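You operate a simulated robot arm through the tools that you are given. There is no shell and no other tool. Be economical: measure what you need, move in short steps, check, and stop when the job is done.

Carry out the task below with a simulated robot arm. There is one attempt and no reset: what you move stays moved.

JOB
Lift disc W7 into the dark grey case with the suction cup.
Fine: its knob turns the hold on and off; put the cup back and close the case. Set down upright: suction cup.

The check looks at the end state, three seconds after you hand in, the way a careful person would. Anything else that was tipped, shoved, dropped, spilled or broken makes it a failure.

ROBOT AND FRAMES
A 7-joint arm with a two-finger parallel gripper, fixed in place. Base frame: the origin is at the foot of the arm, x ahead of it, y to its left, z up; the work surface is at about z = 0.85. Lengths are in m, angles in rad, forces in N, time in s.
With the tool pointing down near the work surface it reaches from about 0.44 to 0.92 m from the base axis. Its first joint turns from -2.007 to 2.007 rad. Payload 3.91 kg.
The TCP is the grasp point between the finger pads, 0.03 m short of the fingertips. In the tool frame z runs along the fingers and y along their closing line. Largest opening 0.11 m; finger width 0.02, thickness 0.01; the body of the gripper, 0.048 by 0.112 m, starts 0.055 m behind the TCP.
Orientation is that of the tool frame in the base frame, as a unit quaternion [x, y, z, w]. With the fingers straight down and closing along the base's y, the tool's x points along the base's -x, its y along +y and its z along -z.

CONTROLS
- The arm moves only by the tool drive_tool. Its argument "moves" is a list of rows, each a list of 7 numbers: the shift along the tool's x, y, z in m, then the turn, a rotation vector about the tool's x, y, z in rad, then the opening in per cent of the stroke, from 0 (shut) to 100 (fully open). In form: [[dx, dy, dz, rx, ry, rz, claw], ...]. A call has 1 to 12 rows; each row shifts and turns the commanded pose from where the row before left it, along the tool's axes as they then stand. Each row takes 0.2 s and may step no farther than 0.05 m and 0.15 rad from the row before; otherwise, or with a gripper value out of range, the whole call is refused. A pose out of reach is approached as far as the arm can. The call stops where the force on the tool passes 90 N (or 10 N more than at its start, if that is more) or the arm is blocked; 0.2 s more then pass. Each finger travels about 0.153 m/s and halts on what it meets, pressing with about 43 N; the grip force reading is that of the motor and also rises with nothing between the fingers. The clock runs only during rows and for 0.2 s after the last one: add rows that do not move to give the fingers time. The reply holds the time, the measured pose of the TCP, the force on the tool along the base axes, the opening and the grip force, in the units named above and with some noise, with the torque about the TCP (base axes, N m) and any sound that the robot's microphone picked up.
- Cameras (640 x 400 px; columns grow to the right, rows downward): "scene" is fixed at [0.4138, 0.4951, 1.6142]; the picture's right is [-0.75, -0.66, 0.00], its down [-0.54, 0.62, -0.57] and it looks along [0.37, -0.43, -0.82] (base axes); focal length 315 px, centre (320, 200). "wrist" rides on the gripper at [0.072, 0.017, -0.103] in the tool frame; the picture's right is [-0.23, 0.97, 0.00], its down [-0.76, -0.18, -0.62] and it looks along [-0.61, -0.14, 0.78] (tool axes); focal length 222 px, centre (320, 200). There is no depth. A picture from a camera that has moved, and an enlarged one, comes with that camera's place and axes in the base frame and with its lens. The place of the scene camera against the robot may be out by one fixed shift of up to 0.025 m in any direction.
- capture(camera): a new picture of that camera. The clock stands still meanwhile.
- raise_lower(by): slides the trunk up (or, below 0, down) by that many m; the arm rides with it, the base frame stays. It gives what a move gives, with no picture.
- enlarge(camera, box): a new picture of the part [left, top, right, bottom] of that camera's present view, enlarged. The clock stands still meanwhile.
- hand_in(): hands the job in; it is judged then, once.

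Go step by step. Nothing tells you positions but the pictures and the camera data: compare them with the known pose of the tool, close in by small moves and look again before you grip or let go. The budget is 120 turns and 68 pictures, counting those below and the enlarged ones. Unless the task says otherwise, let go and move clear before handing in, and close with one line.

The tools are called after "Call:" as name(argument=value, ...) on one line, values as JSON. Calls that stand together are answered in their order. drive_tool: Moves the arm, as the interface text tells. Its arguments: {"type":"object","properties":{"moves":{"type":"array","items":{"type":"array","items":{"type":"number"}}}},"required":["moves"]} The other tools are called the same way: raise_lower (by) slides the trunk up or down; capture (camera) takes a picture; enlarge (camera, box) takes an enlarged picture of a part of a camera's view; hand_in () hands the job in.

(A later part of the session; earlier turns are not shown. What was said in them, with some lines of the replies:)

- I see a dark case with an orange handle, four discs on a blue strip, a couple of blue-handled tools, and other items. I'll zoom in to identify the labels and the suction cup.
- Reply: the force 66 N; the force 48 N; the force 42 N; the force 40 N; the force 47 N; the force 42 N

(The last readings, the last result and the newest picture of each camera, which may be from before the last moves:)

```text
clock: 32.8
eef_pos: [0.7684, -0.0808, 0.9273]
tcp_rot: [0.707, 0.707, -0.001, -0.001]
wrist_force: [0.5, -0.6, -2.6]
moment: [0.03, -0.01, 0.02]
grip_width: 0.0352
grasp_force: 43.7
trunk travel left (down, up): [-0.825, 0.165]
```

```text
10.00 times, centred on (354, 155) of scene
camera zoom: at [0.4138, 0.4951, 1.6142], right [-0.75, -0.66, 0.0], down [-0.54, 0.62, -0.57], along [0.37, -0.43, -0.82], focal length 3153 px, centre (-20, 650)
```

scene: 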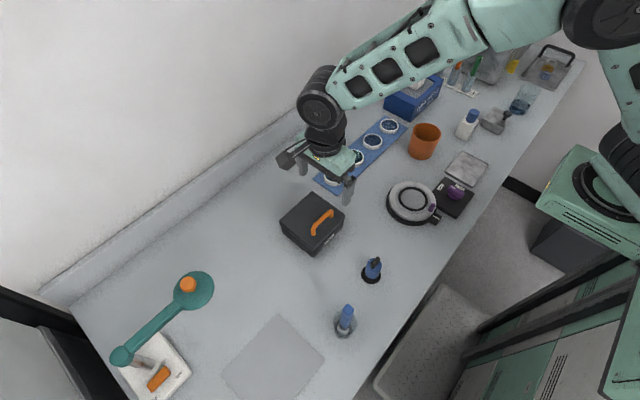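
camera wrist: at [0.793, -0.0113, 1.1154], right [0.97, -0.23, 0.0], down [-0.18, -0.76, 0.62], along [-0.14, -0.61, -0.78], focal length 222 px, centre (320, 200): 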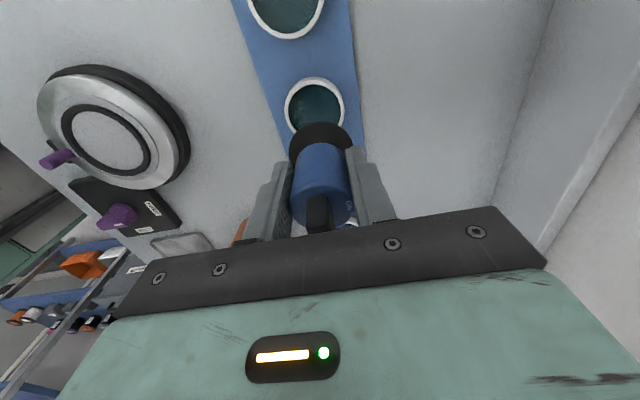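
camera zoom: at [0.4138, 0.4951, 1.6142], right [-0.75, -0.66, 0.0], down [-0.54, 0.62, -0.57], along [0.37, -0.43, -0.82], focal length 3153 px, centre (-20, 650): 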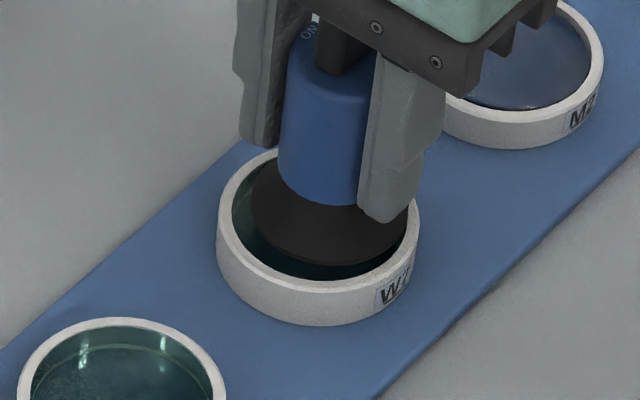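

Call:
drive_tool(moves=[[0.003, 0.001, 0, 0, 0, 0, 20], [0, 0, 0.004, 0, 0, 0, 20], [0, 0, 0.003, 0, 0, 0, 20], [0, 0, 0, 0, 0, 0, 20]])

Call:
enlarge(camera="scene", box=[330, 135, 378, 175])

```text
clock: 33.8
eef_pos: [0.7697, -0.0786, 0.9238]
tcp_rot: [0.707, 0.707, 0.0, 0.0]
wrist_force: [-4.6, 0.0, 13.3]
moment: [-0.14, 0.24, 0.02]
grip_width: 0.0349
grasp_force: 42.7
trunk travel left (down, up): [-0.825, 0.165]
```

```text
10.00 times, centred on (354, 155) of scene
camera zoom: at [0.4138, 0.4951, 1.6142], right [-0.75, -0.66, 0.0], down [-0.54, 0.62, -0.57], along [0.37, -0.43, -0.82], focal length 3153 px, centre (-20, 650)
```

zoom: 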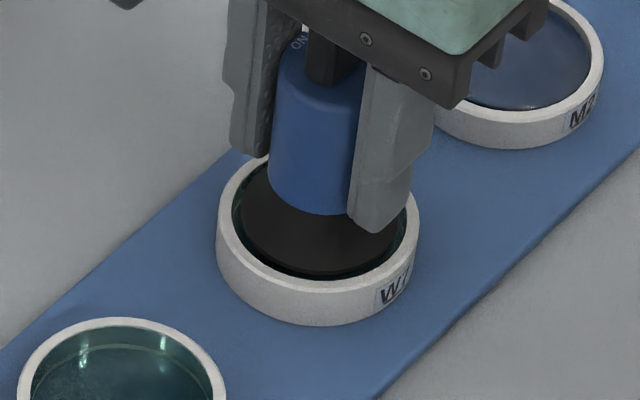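

Call:
enlarge(camera="wrist", box=[270, 85, 366, 165])

```text
5.00 times, centred on (318, 125) of wrist
camera zoom: at [0.7869, -0.0059, 1.0275], right [0.97, -0.23, 0.0], down [-0.18, -0.76, 0.62], along [-0.14, -0.61, -0.78], focal length 1111 px, centre (330, 575)
```

zoom: 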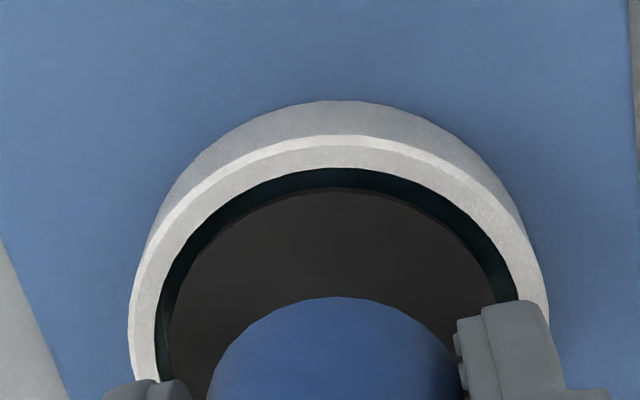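

Call:
drive_tool(moves=[[0, 0, -0.002, 0, 0, 0, 20], [0, 0, 0, 0, 0, 0, 26], [0, 0, 0, 0, 0, 0, 34], [0, 0, 0, 0, 0, 0, 45], [0, 0, 0, 0, 0, 0, 45]])

Call:
enlarge(camera="scene", box=[330, 125, 378, 175])

```text
clock: 35.0
eef_pos: [0.7701, -0.08, 0.924]
tcp_rot: [0.707, 0.707, 0.0, 0.0]
wrist_force: [-0.4, -0.2, 0.2]
moment: [0.01, 0.03, -0.01]
grip_width: 0.0497
grasp_force: 0.1
trunk travel left (down, up): [-0.825, 0.165]
```

```text
8.00 times, centred on (354, 150) of scene
camera zoom: at [0.4138, 0.4951, 1.6142], right [-0.75, -0.66, 0.0], down [-0.54, 0.62, -0.57], along [0.37, -0.43, -0.82], focal length 2522 px, centre (48, 600)
```

zoom: 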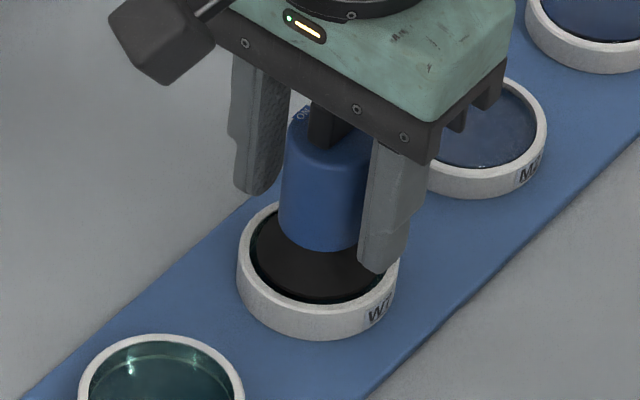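

Call:
drive_tool(moves=[[0, 0, -0.025, 0, 0, 0, 45], [0, 0, -0.028, 0, 0, 0, 45], [0, 0, 0, 0, 0, 0, 45]])

Call:
enlarge(camera="wrist", box=[220, 80, 420, 240])

Call:
enlarge(camera="scene", box=[330, 115, 378, 165])

```text
clock: 35.8
eef_pos: [0.7701, -0.0773, 0.9774]
tcp_rot: [0.707, 0.707, 0.0, 0.0]
wrist_force: [1.3, 0.2, 0.6]
moment: [0.0, 0.01, -0.01]
grip_width: 0.0498
grasp_force: 0.0
trunk travel left (down, up): [-0.825, 0.165]
```

```text
2.50 times, centred on (320, 160) of wrist
camera zoom: at [0.7866, -0.0047, 1.0816], right [0.97, -0.23, 0.0], down [-0.18, -0.76, 0.62], along [-0.14, -0.61, -0.78], focal length 555 px, centre (320, 300)
```

zoom: 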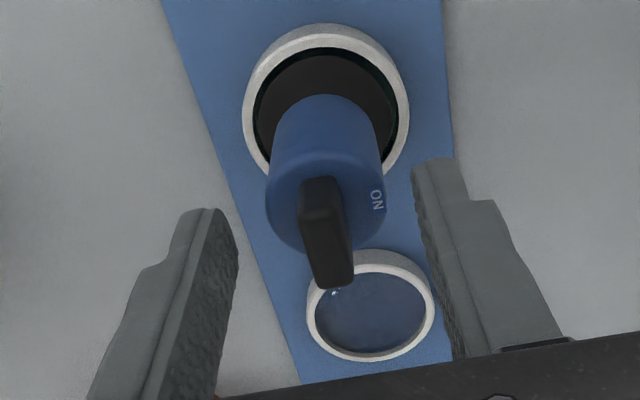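

```text
8.00 times, centred on (354, 140) of scene
camera zoom: at [0.4138, 0.4951, 1.6142], right [-0.75, -0.66, 0.0], down [-0.54, 0.62, -0.57], along [0.37, -0.43, -0.82], focal length 2522 px, centre (48, 680)
```

zoom: 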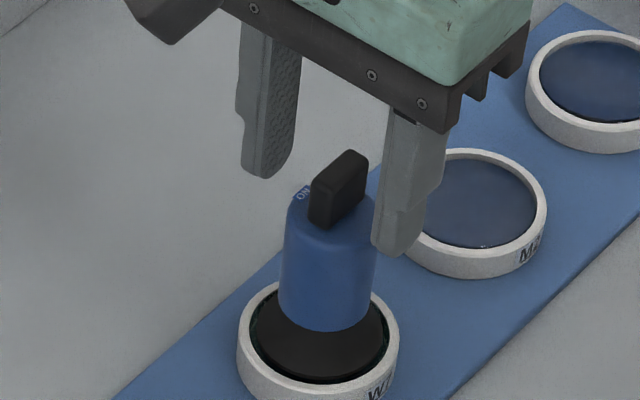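

Call:
drive_tool(moves=[[-0.0035, 0.0007, 0, 0, 0, 0, 30], [0, 0, 0, 0, 0, 0, 10], [0, 0, 0, 0, 0, 0, 0], [0, 0, 0, 0, 0, 0, 0], [0, 0, 0.0025, 0, 0, 0, 0], [0, 0, 0, 0, 0, 0, 0]])

Call:
drive_tool(moves=[[0, 0, 0, 0, 0, -0.08, 0], [0, 0, 0, 0, 0, -0.08, 0], [0, 0, 0, 0, 0, 0, 0]])

Call:
enlarge(camera="scene", box=[330, 115, 378, 165])

```text
clock: 37.2
eef_pos: [0.7714, -0.081, 0.9787]
tcp_rot: [0.707, 0.707, 0.002, 0.002]
wrist_force: [-3.9, -1.4, 26.6]
moment: [-0.04, 0.29, 0.01]
grip_width: 0.0098
grasp_force: 43.2
trunk travel left (down, up): [-0.825, 0.165]
```

```text
clock: 38.0
eef_pos: [0.7695, -0.0813, 0.9768]
tcp_rot: [0.648, 0.762, 0.001, 0.003]
wrist_force: [-1.5, -0.9, 41.2]
moment: [-0.12, 0.15, 0.02]
grip_width: 0.0099
grasp_force: 43.0
trunk travel left (down, up): [-0.825, 0.165]
```

```text
8.00 times, centred on (354, 140) of scene
camera zoom: at [0.4138, 0.4951, 1.6142], right [-0.75, -0.66, 0.0], down [-0.54, 0.62, -0.57], along [0.37, -0.43, -0.82], focal length 2522 px, centre (48, 680)
```

zoom: 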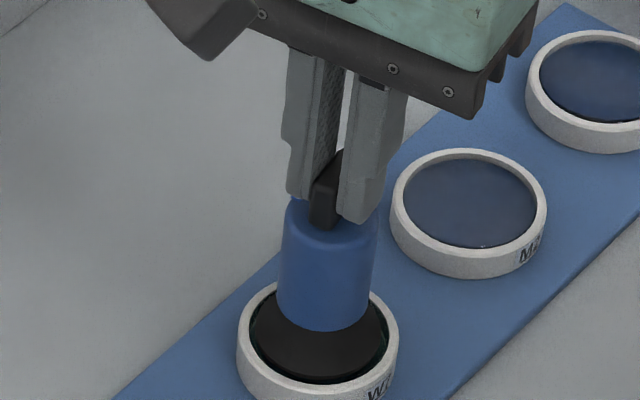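

Call:
drive_tool(moves=[[0, 0, -0.001, 0, 0, -0.14, 0], [0, 0, 0, 0, 0, -0.14, 0], [0, 0, 0, 0, 0, -0.14, 0], [0, 0, 0, 0, 0, 0, 0]])

Call:
enlarge(camera="scene", box=[330, 115, 378, 165])

Call:
enlarge(camera="wrist", box=[250, 80, 390, 240])

```text
clock: 39.0
eef_pos: [0.7695, -0.0818, 0.9759]
tcp_rot: [0.474, 0.88, 0.001, 0.001]
wrist_force: [0.1, -3.5, 40.1]
moment: [-0.18, 0.04, 0.0]
grip_width: 0.0098
grasp_force: 42.9
trunk travel left (down, up): [-0.825, 0.165]
```

```text
8.00 times, centred on (354, 140) of scene
camera zoom: at [0.4138, 0.4951, 1.6142], right [-0.75, -0.66, 0.0], down [-0.54, 0.62, -0.57], along [0.37, -0.43, -0.82], focal length 2522 px, centre (48, 680)
```

zoom: 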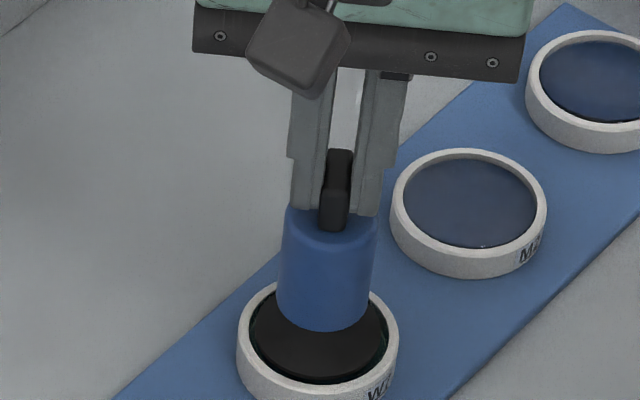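

```text
2.50 times, centred on (320, 160) of wrist
camera zoom: at [0.7439, -0.0111, 1.0807], right [0.94, 0.35, 0.0], down [0.27, -0.73, 0.62], along [0.22, -0.59, -0.78], focal length 555 px, centre (320, 300)
```

zoom: 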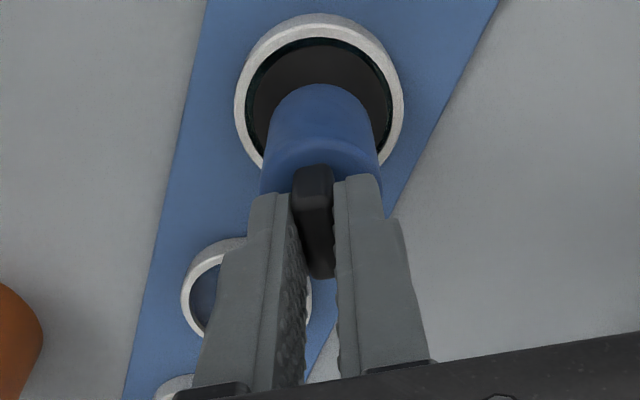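

Call:
drive_tool(moves=[[0, 0, 0, 0, 0, -0.14, 0], [0, 0, 0, 0, 0, -0.14, 0], [0, 0, 0, 0, 0, -0.14, 0], [0, 0, 0, 0, 0, -0.14, 0], [0, 0, 0, 0, 0, 0, 0]])

Call:
drive_tool(moves=[[0, 0, 0, 0, 0, -0.14, 0], [0, 0, 0, 0, 0, -0.14, 0], [0, 0, 0, 0, 0, -0.14, 0], [0, 0, 0, 0, 0, 0, 0]])

Call:
enlarge(camera="scene", box=[330, 115, 378, 165])

```text
clock: 40.2
eef_pos: [0.7692, -0.0817, 0.9764]
tcp_rot: [0.213, 0.977, 0.001, 0.001]
wrist_force: [-5.1, -0.4, 38.5]
moment: [0.04, 0.45, 0.02]
grip_width: 0.0099
grasp_force: 43.2
trunk travel left (down, up): [-0.825, 0.165]
```

```text
clock: 41.2
eef_pos: [0.7694, -0.0832, 0.9762]
tcp_rot: [0.006, 1.0, 0.0, 0.001]
wrist_force: [-3.1, -4.4, 38.4]
moment: [-0.14, 0.2, 0.0]
grip_width: 0.0098
grasp_force: 43.3
trunk travel left (down, up): [-0.825, 0.165]
```

```text
8.00 times, centred on (354, 140) of scene
camera zoom: at [0.4138, 0.4951, 1.6142], right [-0.75, -0.66, 0.0], down [-0.54, 0.62, -0.57], along [0.37, -0.43, -0.82], focal length 2522 px, centre (48, 680)
```

zoom: 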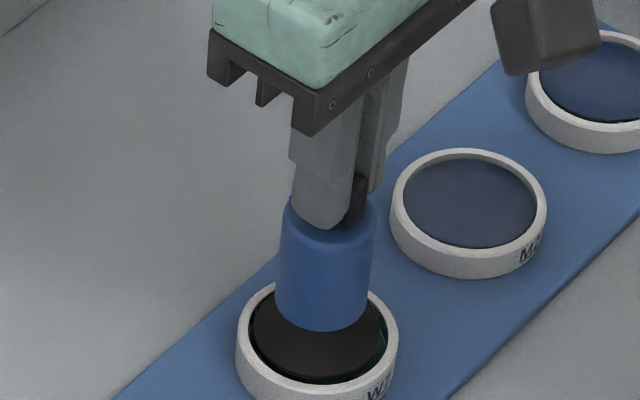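

Call:
drive_tool(moves=[[0, 0, -0.003, 0, 0, 0, 0], [0, 0, 0, 0, 0, 0, 20], [0, 0, -0.01, 0, 0, 0, 45], [0, 0, -0.03, 0, 0, 0, 45], [0, 0, 0, 0, 0, 0, 45]])

Call:
enlarge(camera="wrist", box=[250, 60, 390, 200])

```text
clock: 42.4
eef_pos: [0.7711, -0.0803, 1.018]
tcp_rot: [0.005, 1.0, 0.0, 0.001]
wrist_force: [0.3, -0.2, -0.2]
moment: [0.01, 0.02, -0.02]
grip_width: 0.0497
grasp_force: 0.1
trunk travel left (down, up): [-0.825, 0.165]
```

```text
2.86 times, centred on (320, 130) of wrist
camera zoom: at [0.6984, -0.0628, 1.1215], right [0.24, 0.97, 0.0], down [0.76, -0.19, 0.62], along [0.6, -0.15, -0.78], focal length 635 px, centre (320, 400)
```

zoom: 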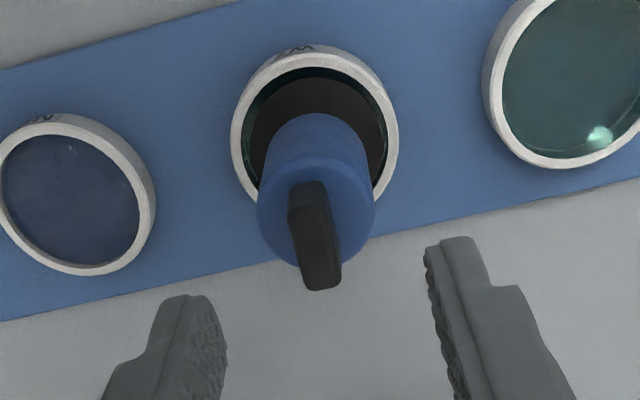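

Call:
drive_tool(moves=[[0.003, 0, 0.03, 0, 0, 0, 50], [0, 0, 0.03, 0, 0, 0, 50], [0, 0, 0.033, 0, 0, 0, 50], [0, 0, 0, 0, 0, 0, 35], [0, 0, 0, 0, 0, 0, 25], [0, 0, 0, 0, 0, 0, 20], [0, 0, 0, 0, 0, 0, 20], [0, 0, 0, 0, 0, 0, 20]])

Call:
drive_tool(moves=[[0, 0, -0.006, 0, 0, 0, 20], [0, 0, -0.01, 0, 0, 0, 20], [0, 0, -0.01, 0, 0, 0, 20], [0, 0, 0, 0, 0, 0, 20]])

Call:
enlarge(camera="scene", box=[310, 110, 400, 180])

```text
clock: 44.2
eef_pos: [0.7666, -0.0833, 0.9252]
tcp_rot: [0.005, 1.0, 0.0, 0.0]
wrist_force: [0.5, 2.6, 3.4]
moment: [0.16, -0.05, 0.01]
grip_width: 0.0344
grasp_force: 43.2
trunk travel left (down, up): [-0.825, 0.165]
```

```text
clock: 45.2
eef_pos: [0.7674, -0.0829, 0.9504]
tcp_rot: [0.005, 1.0, -0.001, 0.0]
wrist_force: [-0.6, 0.4, -3.5]
moment: [-0.03, -0.01, 0.03]
grip_width: 0.035
grasp_force: 43.0
trunk travel left (down, up): [-0.825, 0.165]
```

```text
5.71 times, centred on (355, 145) of scene
camera zoom: at [0.4138, 0.4951, 1.6142], right [-0.75, -0.66, 0.0], down [-0.54, 0.62, -0.57], along [0.37, -0.43, -0.82], focal length 1802 px, centre (120, 514)
```

zoom: 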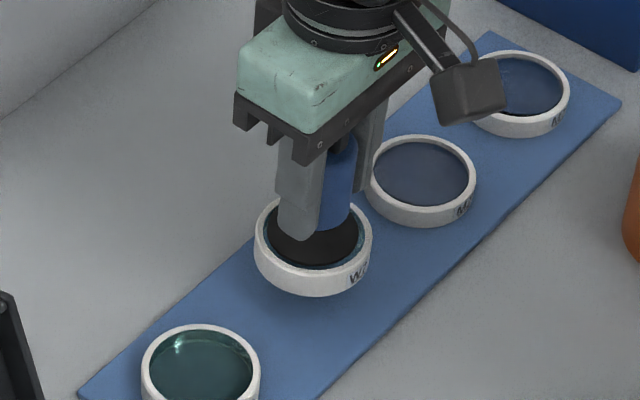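

Call:
drive_tool(moves=[[0, 0, -0.04, 0, 0, 0, 20], [0.02, 0, -0.04, 0, 0, 0, 20], [0.03, 0, -0.03, 0, 0, 0, 20], [0.03, 0.03, 0, 0, 0, 0, 20], [0, 0.04, 0, 0, 0, 0, 20], [0, 0.04, 0, 0, 0, 0, 20], [0, 0.04, 0, 0, 0, 0, 20], [0, 0.04, 0, 0, 0, 0, 20], [0, 0.04, 0, 0, 0, 0, 20], [0, 0.03, 0, 0, 0, 0, 20], [0, 0.012, 0, 0, 0, 0, 20], [0, 0, 0, 0, 0, 0, 20]])

Call:
capture(camera="wrist")

Call:
enlarge(camera="scene", box=[260, 140, 380, 260])

```text
clock: 47.8
eef_pos: [0.6911, 0.189, 1.0615]
tcp_rot: [0.005, 1.0, 0.0, 0.0]
wrist_force: [0.0, 0.3, -2.9]
moment: [0.01, 0.02, -0.01]
grip_width: 0.0347
grasp_force: 42.8
trunk travel left (down, up): [-0.825, 0.165]
```

```text
13 pictures are left
camera wrist: at [0.6193, 0.2075, 1.1651], right [0.24, 0.97, 0.0], down [0.76, -0.19, 0.62], along [0.6, -0.15, -0.78], focal length 222 px, centre (320, 200)
```

wrist: 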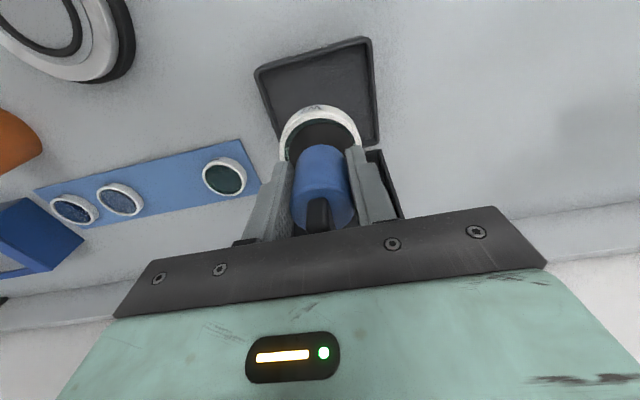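

```text
3.33 times, centred on (320, 200) of scene
camera zoom: at [0.4138, 0.4951, 1.6142], right [-0.75, -0.66, 0.0], down [-0.54, 0.62, -0.57], along [0.37, -0.43, -0.82], focal length 1051 px, centre (320, 200)
```

zoom: 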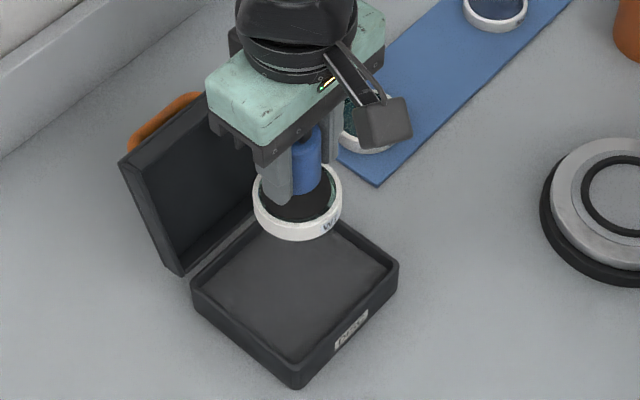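

Call:
drive_tool(moves=[[0.003, 0.001, 0.03, 0, 0, 0, 20], [0, 0, 0.03, 0, 0, 0, 20], [0, 0, 0.03, 0, 0, 0, 20], [0, 0, 0.02, 0, 0, 0, 20], [0, 0, 0.01, 0, 0, 0, 20], [0, 0, 0, 0, 0, 0, 20]])

Call:
enlarge(camera="scene", box=[270, 170, 370, 260])

```text
clock: 49.2
eef_pos: [0.6897, 0.1914, 0.9415]
tcp_rot: [0.005, 1.0, 0.002, 0.003]
wrist_force: [-4.8, -3.3, 40.8]
moment: [-0.21, -0.11, -0.06]
grip_width: 0.0358
grasp_force: 42.9
trunk travel left (down, up): [-0.825, 0.165]
```

```text
4.44 times, centred on (320, 215) of scene
camera zoom: at [0.4138, 0.4951, 1.6142], right [-0.75, -0.66, 0.0], down [-0.54, 0.62, -0.57], along [0.37, -0.43, -0.82], focal length 1401 px, centre (320, 133)
```

zoom: 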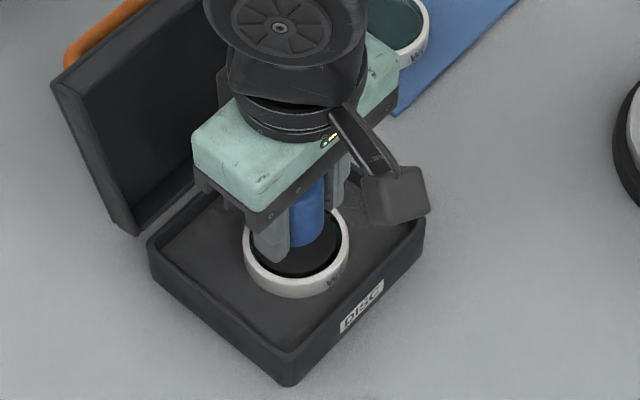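

Call:
drive_tool(moves=[[0, 0, -0.004, 0, 0, 0, 20], [0, 0, 0, 0, 0, 0, 20]])

```text
clock: 49.8
eef_pos: [0.6878, 0.1918, 0.9431]
tcp_rot: [0.006, 1.0, 0.0, 0.001]
wrist_force: [2.7, -0.2, 14.4]
moment: [0.06, -0.67, -0.03]
grip_width: 0.0351
grasp_force: 43.2
trunk travel left (down, up): [-0.825, 0.165]
```

Call:
drive_tool(moves=[[0, 0, -0.001, 0, 0, 0, 20], [0, 0, 0, 0, 0, 0, 26], [0, 0, 0, 0, 0, 0, 35], [0, 0, 0, 0, 0, 0, 45], [0, 0, 0, 0, 0, 0, 45]])

Call:
drive_tool(moves=[[0, 0, -0.025, 0, 0, 0, 45], [0, 0, -0.026, 0, 0, 0, 45], [0, 0, 0, 0, 0, 0, 45]])

Call:
capture(camera="wrist")

```text
clock: 51.0
eef_pos: [0.6871, 0.1921, 0.9444]
tcp_rot: [0.005, 1.0, 0.001, 0.0]
wrist_force: [0.5, 0.5, 0.2]
moment: [0.02, 0.0, 0.0]
grip_width: 0.0498
grasp_force: 0.1
trunk travel left (down, up): [-0.825, 0.165]
```

```text
clock: 51.8
eef_pos: [0.6867, 0.1914, 0.9948]
tcp_rot: [0.005, 1.0, 0.0, 0.0]
wrist_force: [-0.2, -0.1, 0.5]
moment: [0.01, -0.01, -0.02]
grip_width: 0.0494
grasp_force: 0.0
trunk travel left (down, up): [-0.825, 0.165]
```

```text
10 pictures are left
camera wrist: at [0.615, 0.2095, 1.0983], right [0.24, 0.97, 0.0], down [0.76, -0.19, 0.62], along [0.61, -0.15, -0.78], focal length 222 px, centre (320, 200)
```

wrist: 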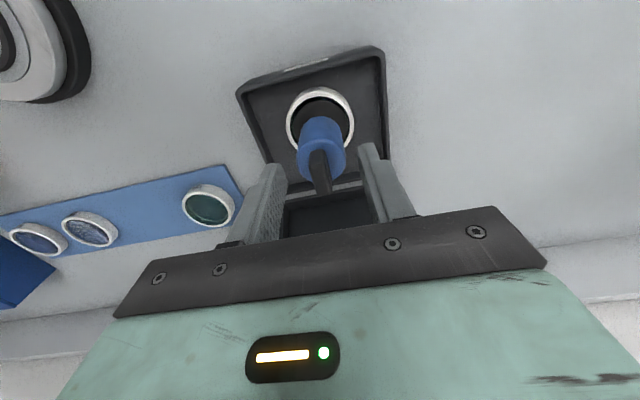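

Call:
drive_tool(moves=[[0, 0.001, 0, 0, 0, 0, 25], [0, 0, 0, 0, 0, 0, 8], [0, 0, 0, 0, 0, 0, 0], [0, 0, 0, 0, 0, 0, 0], [0, 0, 0.002, 0, 0, 0, 0], [0, 0, 0, 0, 0, 0, 0]])

Call:
drive_tool(moves=[[0, 0, 0, 0, 0, 0.14, 0], [0, 0, 0, 0, 0, 0.14, 0], [0, 0, 0, 0, 0, 0.14, 0], [0, 0, 0, 0, 0, 0.14, 0], [0, 0, 0, 0, 0, 0, 0]])

```text
clock: 53.2
eef_pos: [0.6861, 0.1931, 0.994]
tcp_rot: [0.005, 1.0, 0.0, 0.0]
wrist_force: [-4.4, -3.1, 17.9]
moment: [-0.18, 0.46, -0.05]
grip_width: 0.01
grasp_force: 42.8
trunk travel left (down, up): [-0.825, 0.165]
```

```text
clock: 54.4
eef_pos: [0.6859, 0.1938, 0.9945]
tcp_rot: [0.282, 0.959, 0.0, -0.001]
wrist_force: [1.0, 4.4, 9.1]
moment: [0.26, -0.19, 0.03]
grip_width: 0.0097
grasp_force: 43.5
trunk travel left (down, up): [-0.825, 0.165]
```

Call:
drive_tool(moves=[[0, 0, 0.001, 0, 0, 0.143, 0], [0, 0, 0, 0, 0, 0.143, 0], [0, 0, 0, 0, 0, 0.143, 0], [0, 0, 0, 0, 0, 0.143, 0], [0, 0, 0, 0, 0, 0.143, 0], [0, 0, 0, 0, 0, 0.143, 0], [0, 0, 0, 0, 0, 0.143, 0], [0, 0, 0, 0, 0, 0, 0]])

Call:
drive_tool(moves=[[0, 0, -0.002, 0, 0, 0, 0], [0, 0, 0, 0, 0, 0, 20], [0, 0, -0.02, 0, 0, 0, 50], [0, 0, 0, 0, 0, 0, 50]])

Call:
enlarge(camera="wrist", box=[240, 60, 400, 220])

```text
clock: 56.2
eef_pos: [0.6868, 0.1935, 0.9936]
tcp_rot: [0.709, 0.706, 0.0, 0.0]
wrist_force: [3.5, -4.5, 11.6]
moment: [-0.47, -0.19, 0.05]
grip_width: 0.0098
grasp_force: 43.3
trunk travel left (down, up): [-0.825, 0.165]
```

```text
clock: 57.2
eef_pos: [0.6866, 0.1952, 1.0146]
tcp_rot: [0.707, 0.707, 0.0, -0.001]
wrist_force: [0.4, -0.3, -0.2]
moment: [0.0, 0.03, 0.01]
grip_width: 0.0551
grasp_force: 0.2
trunk travel left (down, up): [-0.825, 0.165]
```

```text
2.50 times, centred on (320, 140) of wrist
camera zoom: at [0.7046, 0.2676, 1.1189], right [0.97, -0.23, 0.0], down [-0.18, -0.76, 0.62], along [-0.14, -0.61, -0.78], focal length 555 px, centre (320, 350)
```

zoom: 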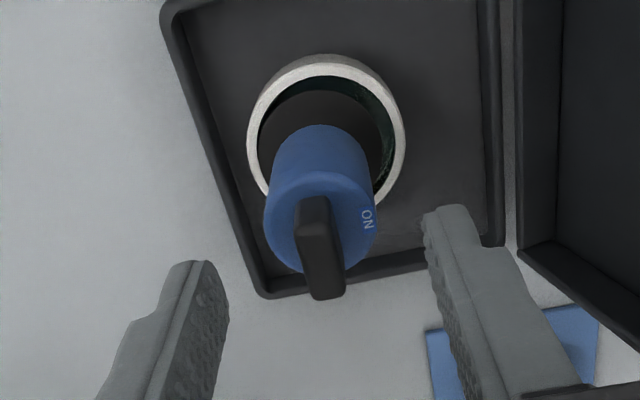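

Call:
drive_tool(moves=[[-0.003, 0.001, 0.03, 0, 0, 0, 52], [0, 0, 0.03, 0, 0, 0, 52], [0, 0, 0.01, 0, 0, 0, 52], [0, 0, 0, 0, 0, 0, 35], [0, 0, 0, 0, 0, 0, 25], [0, 0, 0, 0, 0, 0, 20], [0, 0, 0, 0, 0, 0, 20], [0, 0, 0, 0, 0, 0, 20]])

Call:
drive_tool(moves=[[0, 0, -0.005, 0, 0, 0, 20], [0, 0, -0.008, 0, 0, 0, 20], [0, 0, 0, 0, 0, 0, 20]])

Call:
enlarge(camera="wrist", box=[240, 60, 400, 220])

```text
clock: 59.0
eef_pos: [0.6884, 0.1897, 0.9466]
tcp_rot: [0.707, 0.707, -0.001, 0.0]
wrist_force: [0.3, 0.1, 0.5]
moment: [0.04, 0.02, -0.02]
grip_width: 0.0351
grasp_force: 43.4
trunk travel left (down, up): [-0.825, 0.165]
```

```text
clock: 59.8
eef_pos: [0.6891, 0.1908, 0.9576]
tcp_rot: [0.708, 0.707, -0.001, 0.0]
wrist_force: [0.5, -0.7, -1.6]
moment: [-0.01, 0.0, -0.01]
grip_width: 0.0347
grasp_force: 42.9
trunk travel left (down, up): [-0.825, 0.165]
```

```text
2.50 times, centred on (320, 140) of wrist
camera zoom: at [0.7064, 0.263, 1.0623], right [0.97, -0.23, 0.0], down [-0.18, -0.76, 0.62], along [-0.14, -0.61, -0.78], focal length 555 px, centre (320, 350)
```

zoom: 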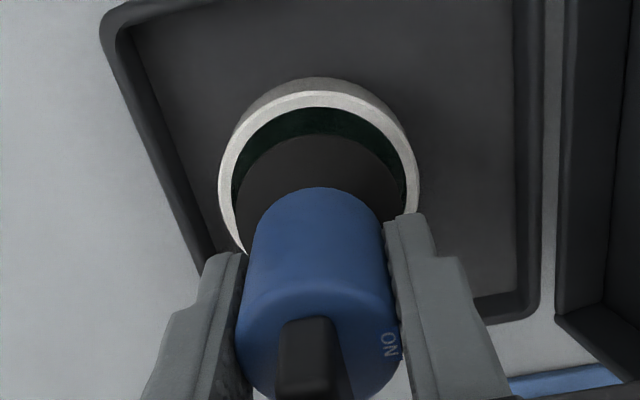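

Call:
drive_tool(moves=[[0, 0, -0.04, 0, 0, 0, 20], [0, 0, -0.04, 0, 0, 0, 20], [0, -0.02, -0.02, 0, 0, 0, 20], [0.001, -0.04, 0, 0, 0, 0, 20], [0.001, -0.04, 0, 0, 0, 0, 20], [0.001, -0.04, 0, 0, 0, 0, 20], [0, -0.04, 0, 0, 0, 0, 20], [0, -0.008, 0, 0, 0, 0, 20], [0, 0, 0, 0, 0, 0, 20]])

```text
clock: 61.8
eef_pos: [0.5004, 0.1923, 1.0589]
tcp_rot: [0.707, 0.707, 0.0, 0.001]
wrist_force: [-0.3, -0.4, -1.7]
moment: [0.03, -0.01, 0.0]
grip_width: 0.035
grasp_force: 42.8
trunk travel left (down, up): [-0.825, 0.165]
```

Call:
drive_tool(moves=[[0.0015, 0, 0.04, 0, 0, 0, 20], [0, 0, 0.04, 0, 0, 0, 20], [0, 0, 0.04, 0, 0, 0, 20], [0, 0, 0.02, 0, 0, 0, 20], [0, 0, 0.008, 0, 0, 0, 20], [0, 0, 0, 0, 0, 0, 20]])

Call:
drive_tool(moves=[[0, 0, 0.003, 0, 0, 0, 20], [0, 0, 0.0, 0, 0, 0, 20]])

```text
clock: 63.2
eef_pos: [0.5009, 0.1957, 0.9092]
tcp_rot: [0.707, 0.707, 0.001, -0.002]
wrist_force: [0.3, 0.3, -0.7]
moment: [0.0, -0.04, 0.01]
grip_width: 0.035
grasp_force: 42.9
trunk travel left (down, up): [-0.825, 0.165]
```

```text
clock: 63.8
eef_pos: [0.4996, 0.1925, 0.9061]
tcp_rot: [0.708, 0.706, 0.001, 0.0]
wrist_force: [-0.2, -0.2, -1.3]
moment: [-0.02, -0.01, 0.03]
grip_width: 0.0349
grasp_force: 43.1
trunk travel left (down, up): [-0.825, 0.165]
```

Call:
drive_tool(moves=[[0, 0, 0.002, 0, 0, 0, 20], [0, 0, 0.0, 0, 0, 0, 20]])

```text
clock: 64.4
eef_pos: [0.4993, 0.1951, 0.9052]
tcp_rot: [0.708, 0.706, 0.0, 0.0]
wrist_force: [0.5, 0.2, -1.9]
moment: [-0.04, -0.02, 0.0]
grip_width: 0.0349
grasp_force: 43.0
trunk travel left (down, up): [-0.825, 0.165]
```

Call:
drive_tool(moves=[[0, 0, 0.002, 0, 0, 0, 20], [0, 0, 0.0, 0, 0, 0, 20]])

```text
clock: 65.0
eef_pos: [0.5012, 0.1957, 0.9016]
tcp_rot: [0.707, 0.707, 0.001, 0.001]
wrist_force: [0.2, -0.4, -2.5]
moment: [0.0, 0.02, 0.03]
grip_width: 0.0351
grasp_force: 42.4
trunk travel left (down, up): [-0.825, 0.165]
```

Call:
drive_tool(moves=[[0, 0, 0.0015, 0, 0, 0, 20], [0, 0, 0.0, 0, 0, 0, 20]])

Call:
enlarge(camera="scene", box=[345, 240, 405, 300])

```text
clock: 65.6
eef_pos: [0.5001, 0.1948, 0.9019]
tcp_rot: [0.708, 0.706, 0.001, 0.001]
wrist_force: [-0.1, -2.7, 16.5]
moment: [-0.22, 0.08, -0.04]
grip_width: 0.0351
grasp_force: 43.0
trunk travel left (down, up): [-0.825, 0.165]
```

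```text
6.67 times, centred on (375, 270) of scene
camera zoom: at [0.4138, 0.4951, 1.6142], right [-0.75, -0.66, 0.0], down [-0.54, 0.62, -0.57], along [0.37, -0.43, -0.82], focal length 2102 px, centre (-47, -267)
```

zoom: 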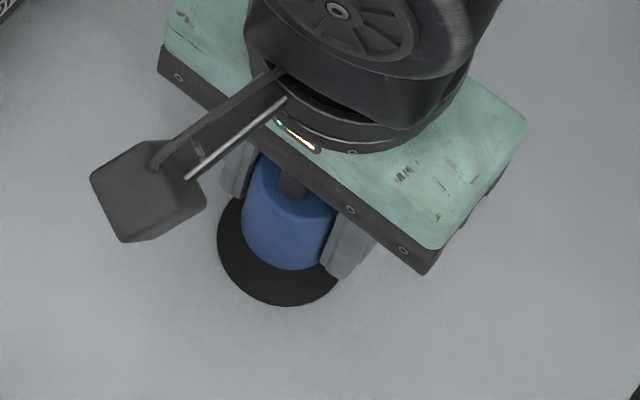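

Call:
drive_tool(moves=[[0, 0, -0.001, 0, 0, 0, 20], [0, 0, 0, 0, 0, 0, 26], [0, 0, 0, 0, 0, 0, 36], [0, 0, 0, 0, 0, 0, 48], [0, 0, -0.03, 0, 0, 0, 50], [0, 0, -0.04, 0, 0, 0, 60], [0, 0, -0.04, 0, 0, 0, 70], [0, 0, -0.04, 0, 0, 0, 70], [0, 0, -0.04, 0, 0, 0, 70], [0, 0.03, -0.02, 0, 0, 0, 70], [0, 0.04, 0, 0, 0, 0, 70], [0, 0.04, 0, 0, 0, 0, 70]])

Call:
drive_tool(moves=[[0, 0.04, 0, 0, 0, 0, 70], [0, 0.04, 0, 0, 0, 0, 70], [0, 0.04, 0, 0, 0, 0, 70], [0, 0.04, 0, 0, 0, 0, 70], [0, 0.013, 0, 0, 0, 0, 70], [0, 0, 0, 0, 0, 0, 70]])

Call:
capture(camera="wrist")

Call:
capture(camera="scene")

```text
clock: 68.2
eef_pos: [0.6116, 0.1943, 1.1134]
tcp_rot: [0.707, 0.707, 0.0, 0.0]
wrist_force: [0.1, 0.0, 0.7]
moment: [-0.05, -0.07, 0.04]
grip_width: 0.0769
grasp_force: 0.1
trunk travel left (down, up): [-0.825, 0.165]
```

```text
clock: 69.6
eef_pos: [0.7836, 0.196, 1.1125]
tcp_rot: [0.707, 0.707, 0.0, 0.0]
wrist_force: [0.3, 0.2, 0.0]
moment: [-0.03, 0.01, 0.0]
grip_width: 0.0769
grasp_force: 0.1
trunk travel left (down, up): [-0.825, 0.165]
```

```text
6 pictures are left
camera wrist: at [0.8006, 0.2682, 1.2162], right [0.97, -0.23, 0.0], down [-0.18, -0.76, 0.62], along [-0.14, -0.61, -0.78], focal length 222 px, centre (320, 200)
```

wrist: 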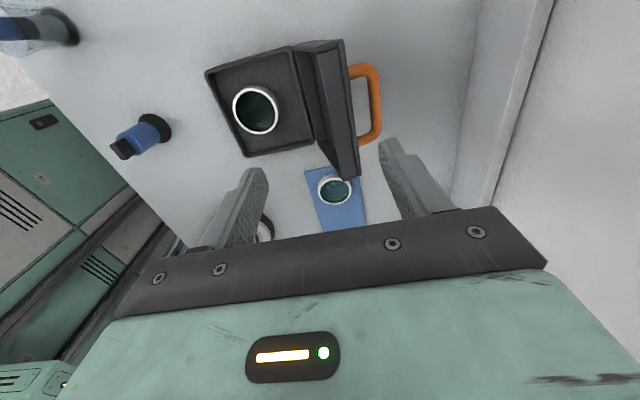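

```text
5 pictures are left
```

scene: 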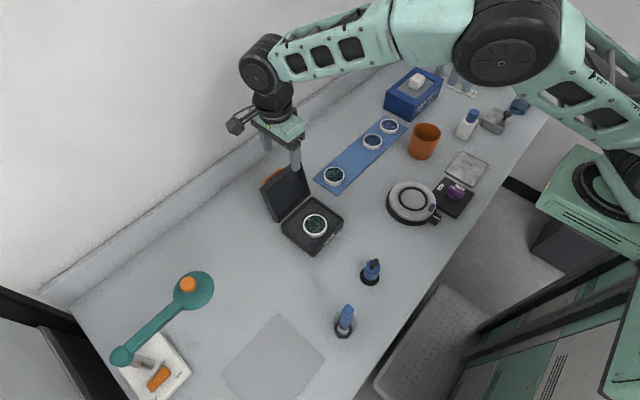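

Call:
drive_tool(moves=[[-0.004, 0.0195, 0.03, 0, 0, 0, 70], [0, 0, 0.03, 0, 0, 0, 70], [0, 0, 0.03, 0, 0, 0, 70], [0, 0, 0.008, 0, 0, 0, 70], [0, 0, 0, 0, 0, 0, 70]])

Call:
capture(camera="wrist")

```text
clock: 70.8
eef_pos: [0.8028, 0.1904, 1.0165]
tcp_rot: [0.708, 0.706, -0.001, 0.001]
wrist_force: [-0.2, 0.3, -0.3]
moment: [-0.01, -0.01, 0.0]
grip_width: 0.0773
grasp_force: 0.0
trunk travel left (down, up): [-0.825, 0.165]
```

```text
4 pictures are left
camera wrist: at [0.8205, 0.2629, 1.1201], right [0.97, -0.23, 0.0], down [-0.18, -0.76, 0.62], along [-0.14, -0.61, -0.78], focal length 222 px, centre (320, 200)
```

wrist: 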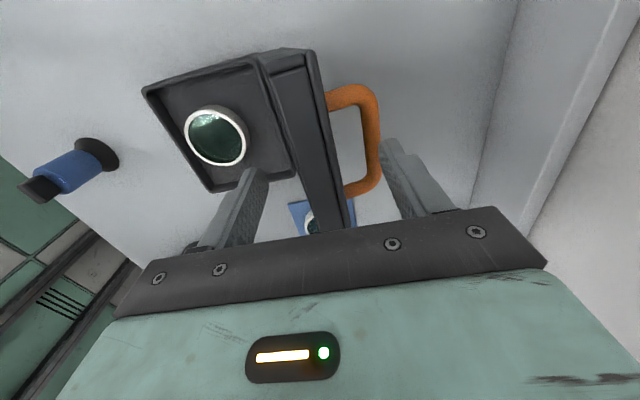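

Call:
drive_tool(moves=[[0, 0, 0, 0, 0, 0, 50], [0, 0, 0, 0, 0, 0, 50], [0, -0.01, -0.002, 0, 0, 0, 50], [0, -0.01, -0.002, 0, 0, 0, 50], [0, -0.01, -0.002, 0, 0, 0, 50], [0, -0.01, 0, 0, 0, 0, 50], [0, -0.01, 0, 0, 0, 0, 50], [0, -0.01, 0, 0, 0, 0, 50], [0, 0, 0, 0, 0, 0, 50]])

```text
clock: 72.8
eef_pos: [0.7448, 0.1912, 1.0205]
tcp_rot: [0.708, 0.706, 0.0, 0.001]
wrist_force: [0.2, 0.3, 0.2]
moment: [0.01, 0.0, 0.0]
grip_width: 0.055
grasp_force: 0.1
trunk travel left (down, up): [-0.825, 0.165]
```

Call:
drive_tool(moves=[[0, -0.01, 0, 0, 0, 0, 50], [0, -0.01, 0, 0, 0, 0, 50], [0, -0.01, 0, 0, 0, 0, 50], [0, 0, 0, 0, 0, 0, 50]])

Call:
enlarge(camera="scene", box=[250, 130, 370, 260])

```text
clock: 73.8
eef_pos: [0.7137, 0.19, 1.0221]
tcp_rot: [0.707, 0.707, 0.0, 0.0]
wrist_force: [-0.7, -0.1, 0.3]
moment: [0.0, -0.01, 0.01]
grip_width: 0.0547
grasp_force: 0.1
trunk travel left (down, up): [-0.825, 0.165]
```

```text
3.08 times, centred on (310, 195) of scene
camera zoom: at [0.4138, 0.4951, 1.6142], right [-0.75, -0.66, 0.0], down [-0.54, 0.62, -0.57], along [0.37, -0.43, -0.82], focal length 970 px, centre (351, 215)
```

zoom: 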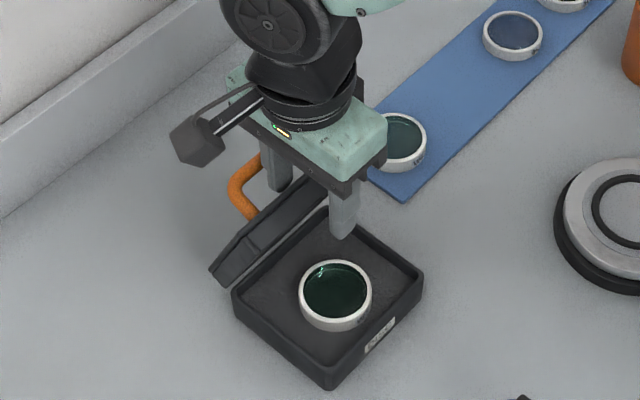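

Call:
drive_tool(moves=[[0, -0.008, 0, 0, 0, 0, 50], [0, -0.008, 0, 0, 0, 0, 50], [0, -0.008, 0, 0, 0, 0, 50], [0, -0.008, 0, 0, 0, 0, 50], [0, -0.008, 0, 0, 0, 0, 50], [0, -0.008, 0, 0, 0, 0, 50], [0, -0.008, 0, 0, 0, 0, 50], [0, -0.008, 0, 0, 0, 0, 50], [0, 0, 0, 0, 0, 0, 50]])

Call:
enlarge(camera="scene", box=[250, 150, 370, 270])

```text
clock: 75.8
eef_pos: [0.6482, 0.1908, 1.0222]
tcp_rot: [0.707, 0.707, -0.001, 0.0]
wrist_force: [0.1, -0.5, -0.2]
moment: [-0.02, 0.04, 0.0]
grip_width: 0.0552
grasp_force: 0.0
trunk travel left (down, up): [-0.825, 0.165]
```

```text
3.33 times, centred on (310, 210) of scene
camera zoom: at [0.4138, 0.4951, 1.6142], right [-0.75, -0.66, 0.0], down [-0.54, 0.62, -0.57], along [0.37, -0.43, -0.82], focal length 1051 px, centre (353, 167)
```

zoom: 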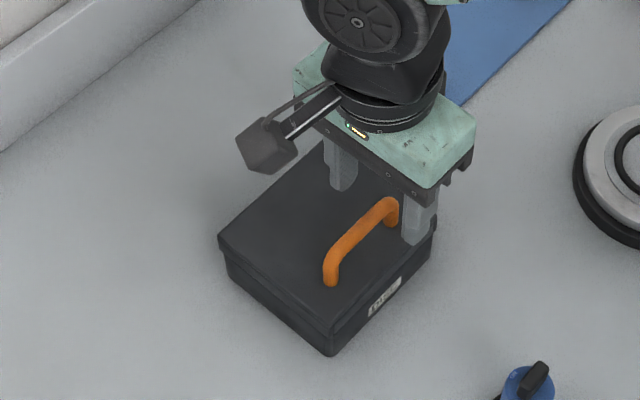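

Call:
drive_tool(moves=[[0, 0, -0.04, 0, 0, 0, 50], [0, 0, -0.04, 0, 0, 0, 50], [-0.04, 0, -0.04, 0, 0, 0, 50], [-0.04, 0, 0, 0, 0, 0, 50], [-0.04, 0, 0, 0, 0, 0, 50], [-0.04, 0, 0, 0, 0, 0, 50], [0, 0, 0, 0, 0, 0, 50]])

Call:
enlarge(camera="scene", box=[260, 110, 420, 300])

```text
refused: row 3 steps farther than a row can; nothing moved
```

```text
2.11 times, centred on (340, 205) of scene
camera zoom: at [0.4138, 0.4951, 1.6142], right [-0.75, -0.66, 0.0], down [-0.54, 0.62, -0.57], along [0.37, -0.43, -0.82], focal length 664 px, centre (278, 190)
```

zoom: 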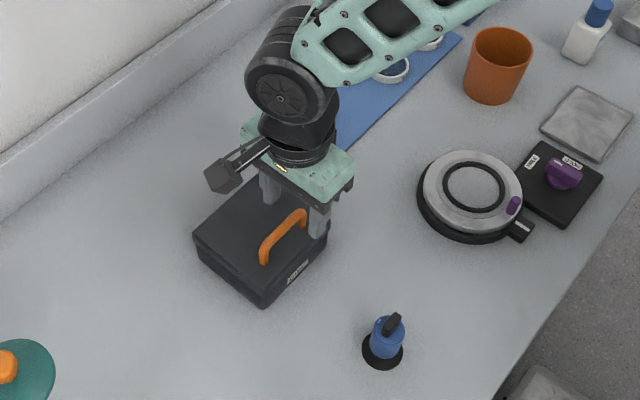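

The lid is shut and the cup stands upright at its old place. I'll move clear and take a last look.

Call:
drive_tool(moves=[[0, 0, -0.04, 0, 0, 0, 50], [0, 0, -0.04, 0, 0, 0, 50], [0, 0, -0.04, 0, 0, 0, 50], [0, 0, -0.04, 0, 0, 0, 50], [-0.04, 0, 0, 0, 0, 0, 50], [-0.04, 0, 0, 0, 0, 0, 50], [-0.04, 0, 0, 0, 0, 0, 50], [0, 0, 0, 0, 0, 0, 50]])

Call:
enlarge(camera="scene", box=[260, 110, 420, 300])

```text
clock: 77.6
eef_pos: [0.6452, 0.0696, 1.1834]
tcp_rot: [0.707, 0.707, 0.0, 0.0]
wrist_force: [0.0, 0.8, -0.3]
moment: [-0.02, -0.01, 0.0]
grip_width: 0.0548
grasp_force: 0.0
trunk travel left (down, up): [-0.825, 0.165]
```

```text
2.11 times, centred on (340, 205) of scene
camera zoom: at [0.4138, 0.4951, 1.6142], right [-0.75, -0.66, 0.0], down [-0.54, 0.62, -0.57], along [0.37, -0.43, -0.82], focal length 664 px, centre (278, 190)
```

zoom: 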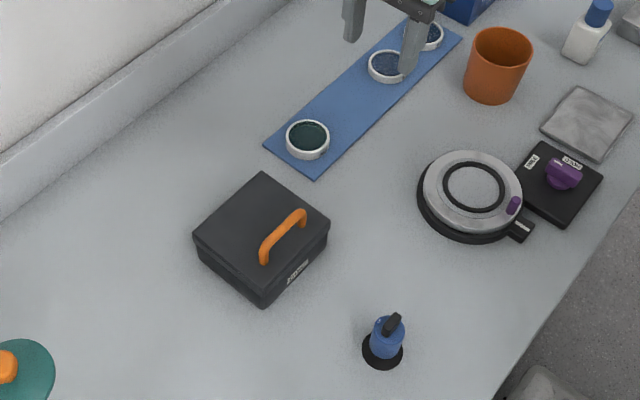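

The case is closed, the cup stands upright at its original spot with its knob off, and the other discs haven't moved. I'm handing in.

Call:
hand_in()

```text
The job is handed in.
```

Disc W7 is in the closed dark grey case, and the suction cup is back in its place, upright and switched off. The job is handed in, but the lid dropped shut on its own from part-way, and I have not looked inside since.
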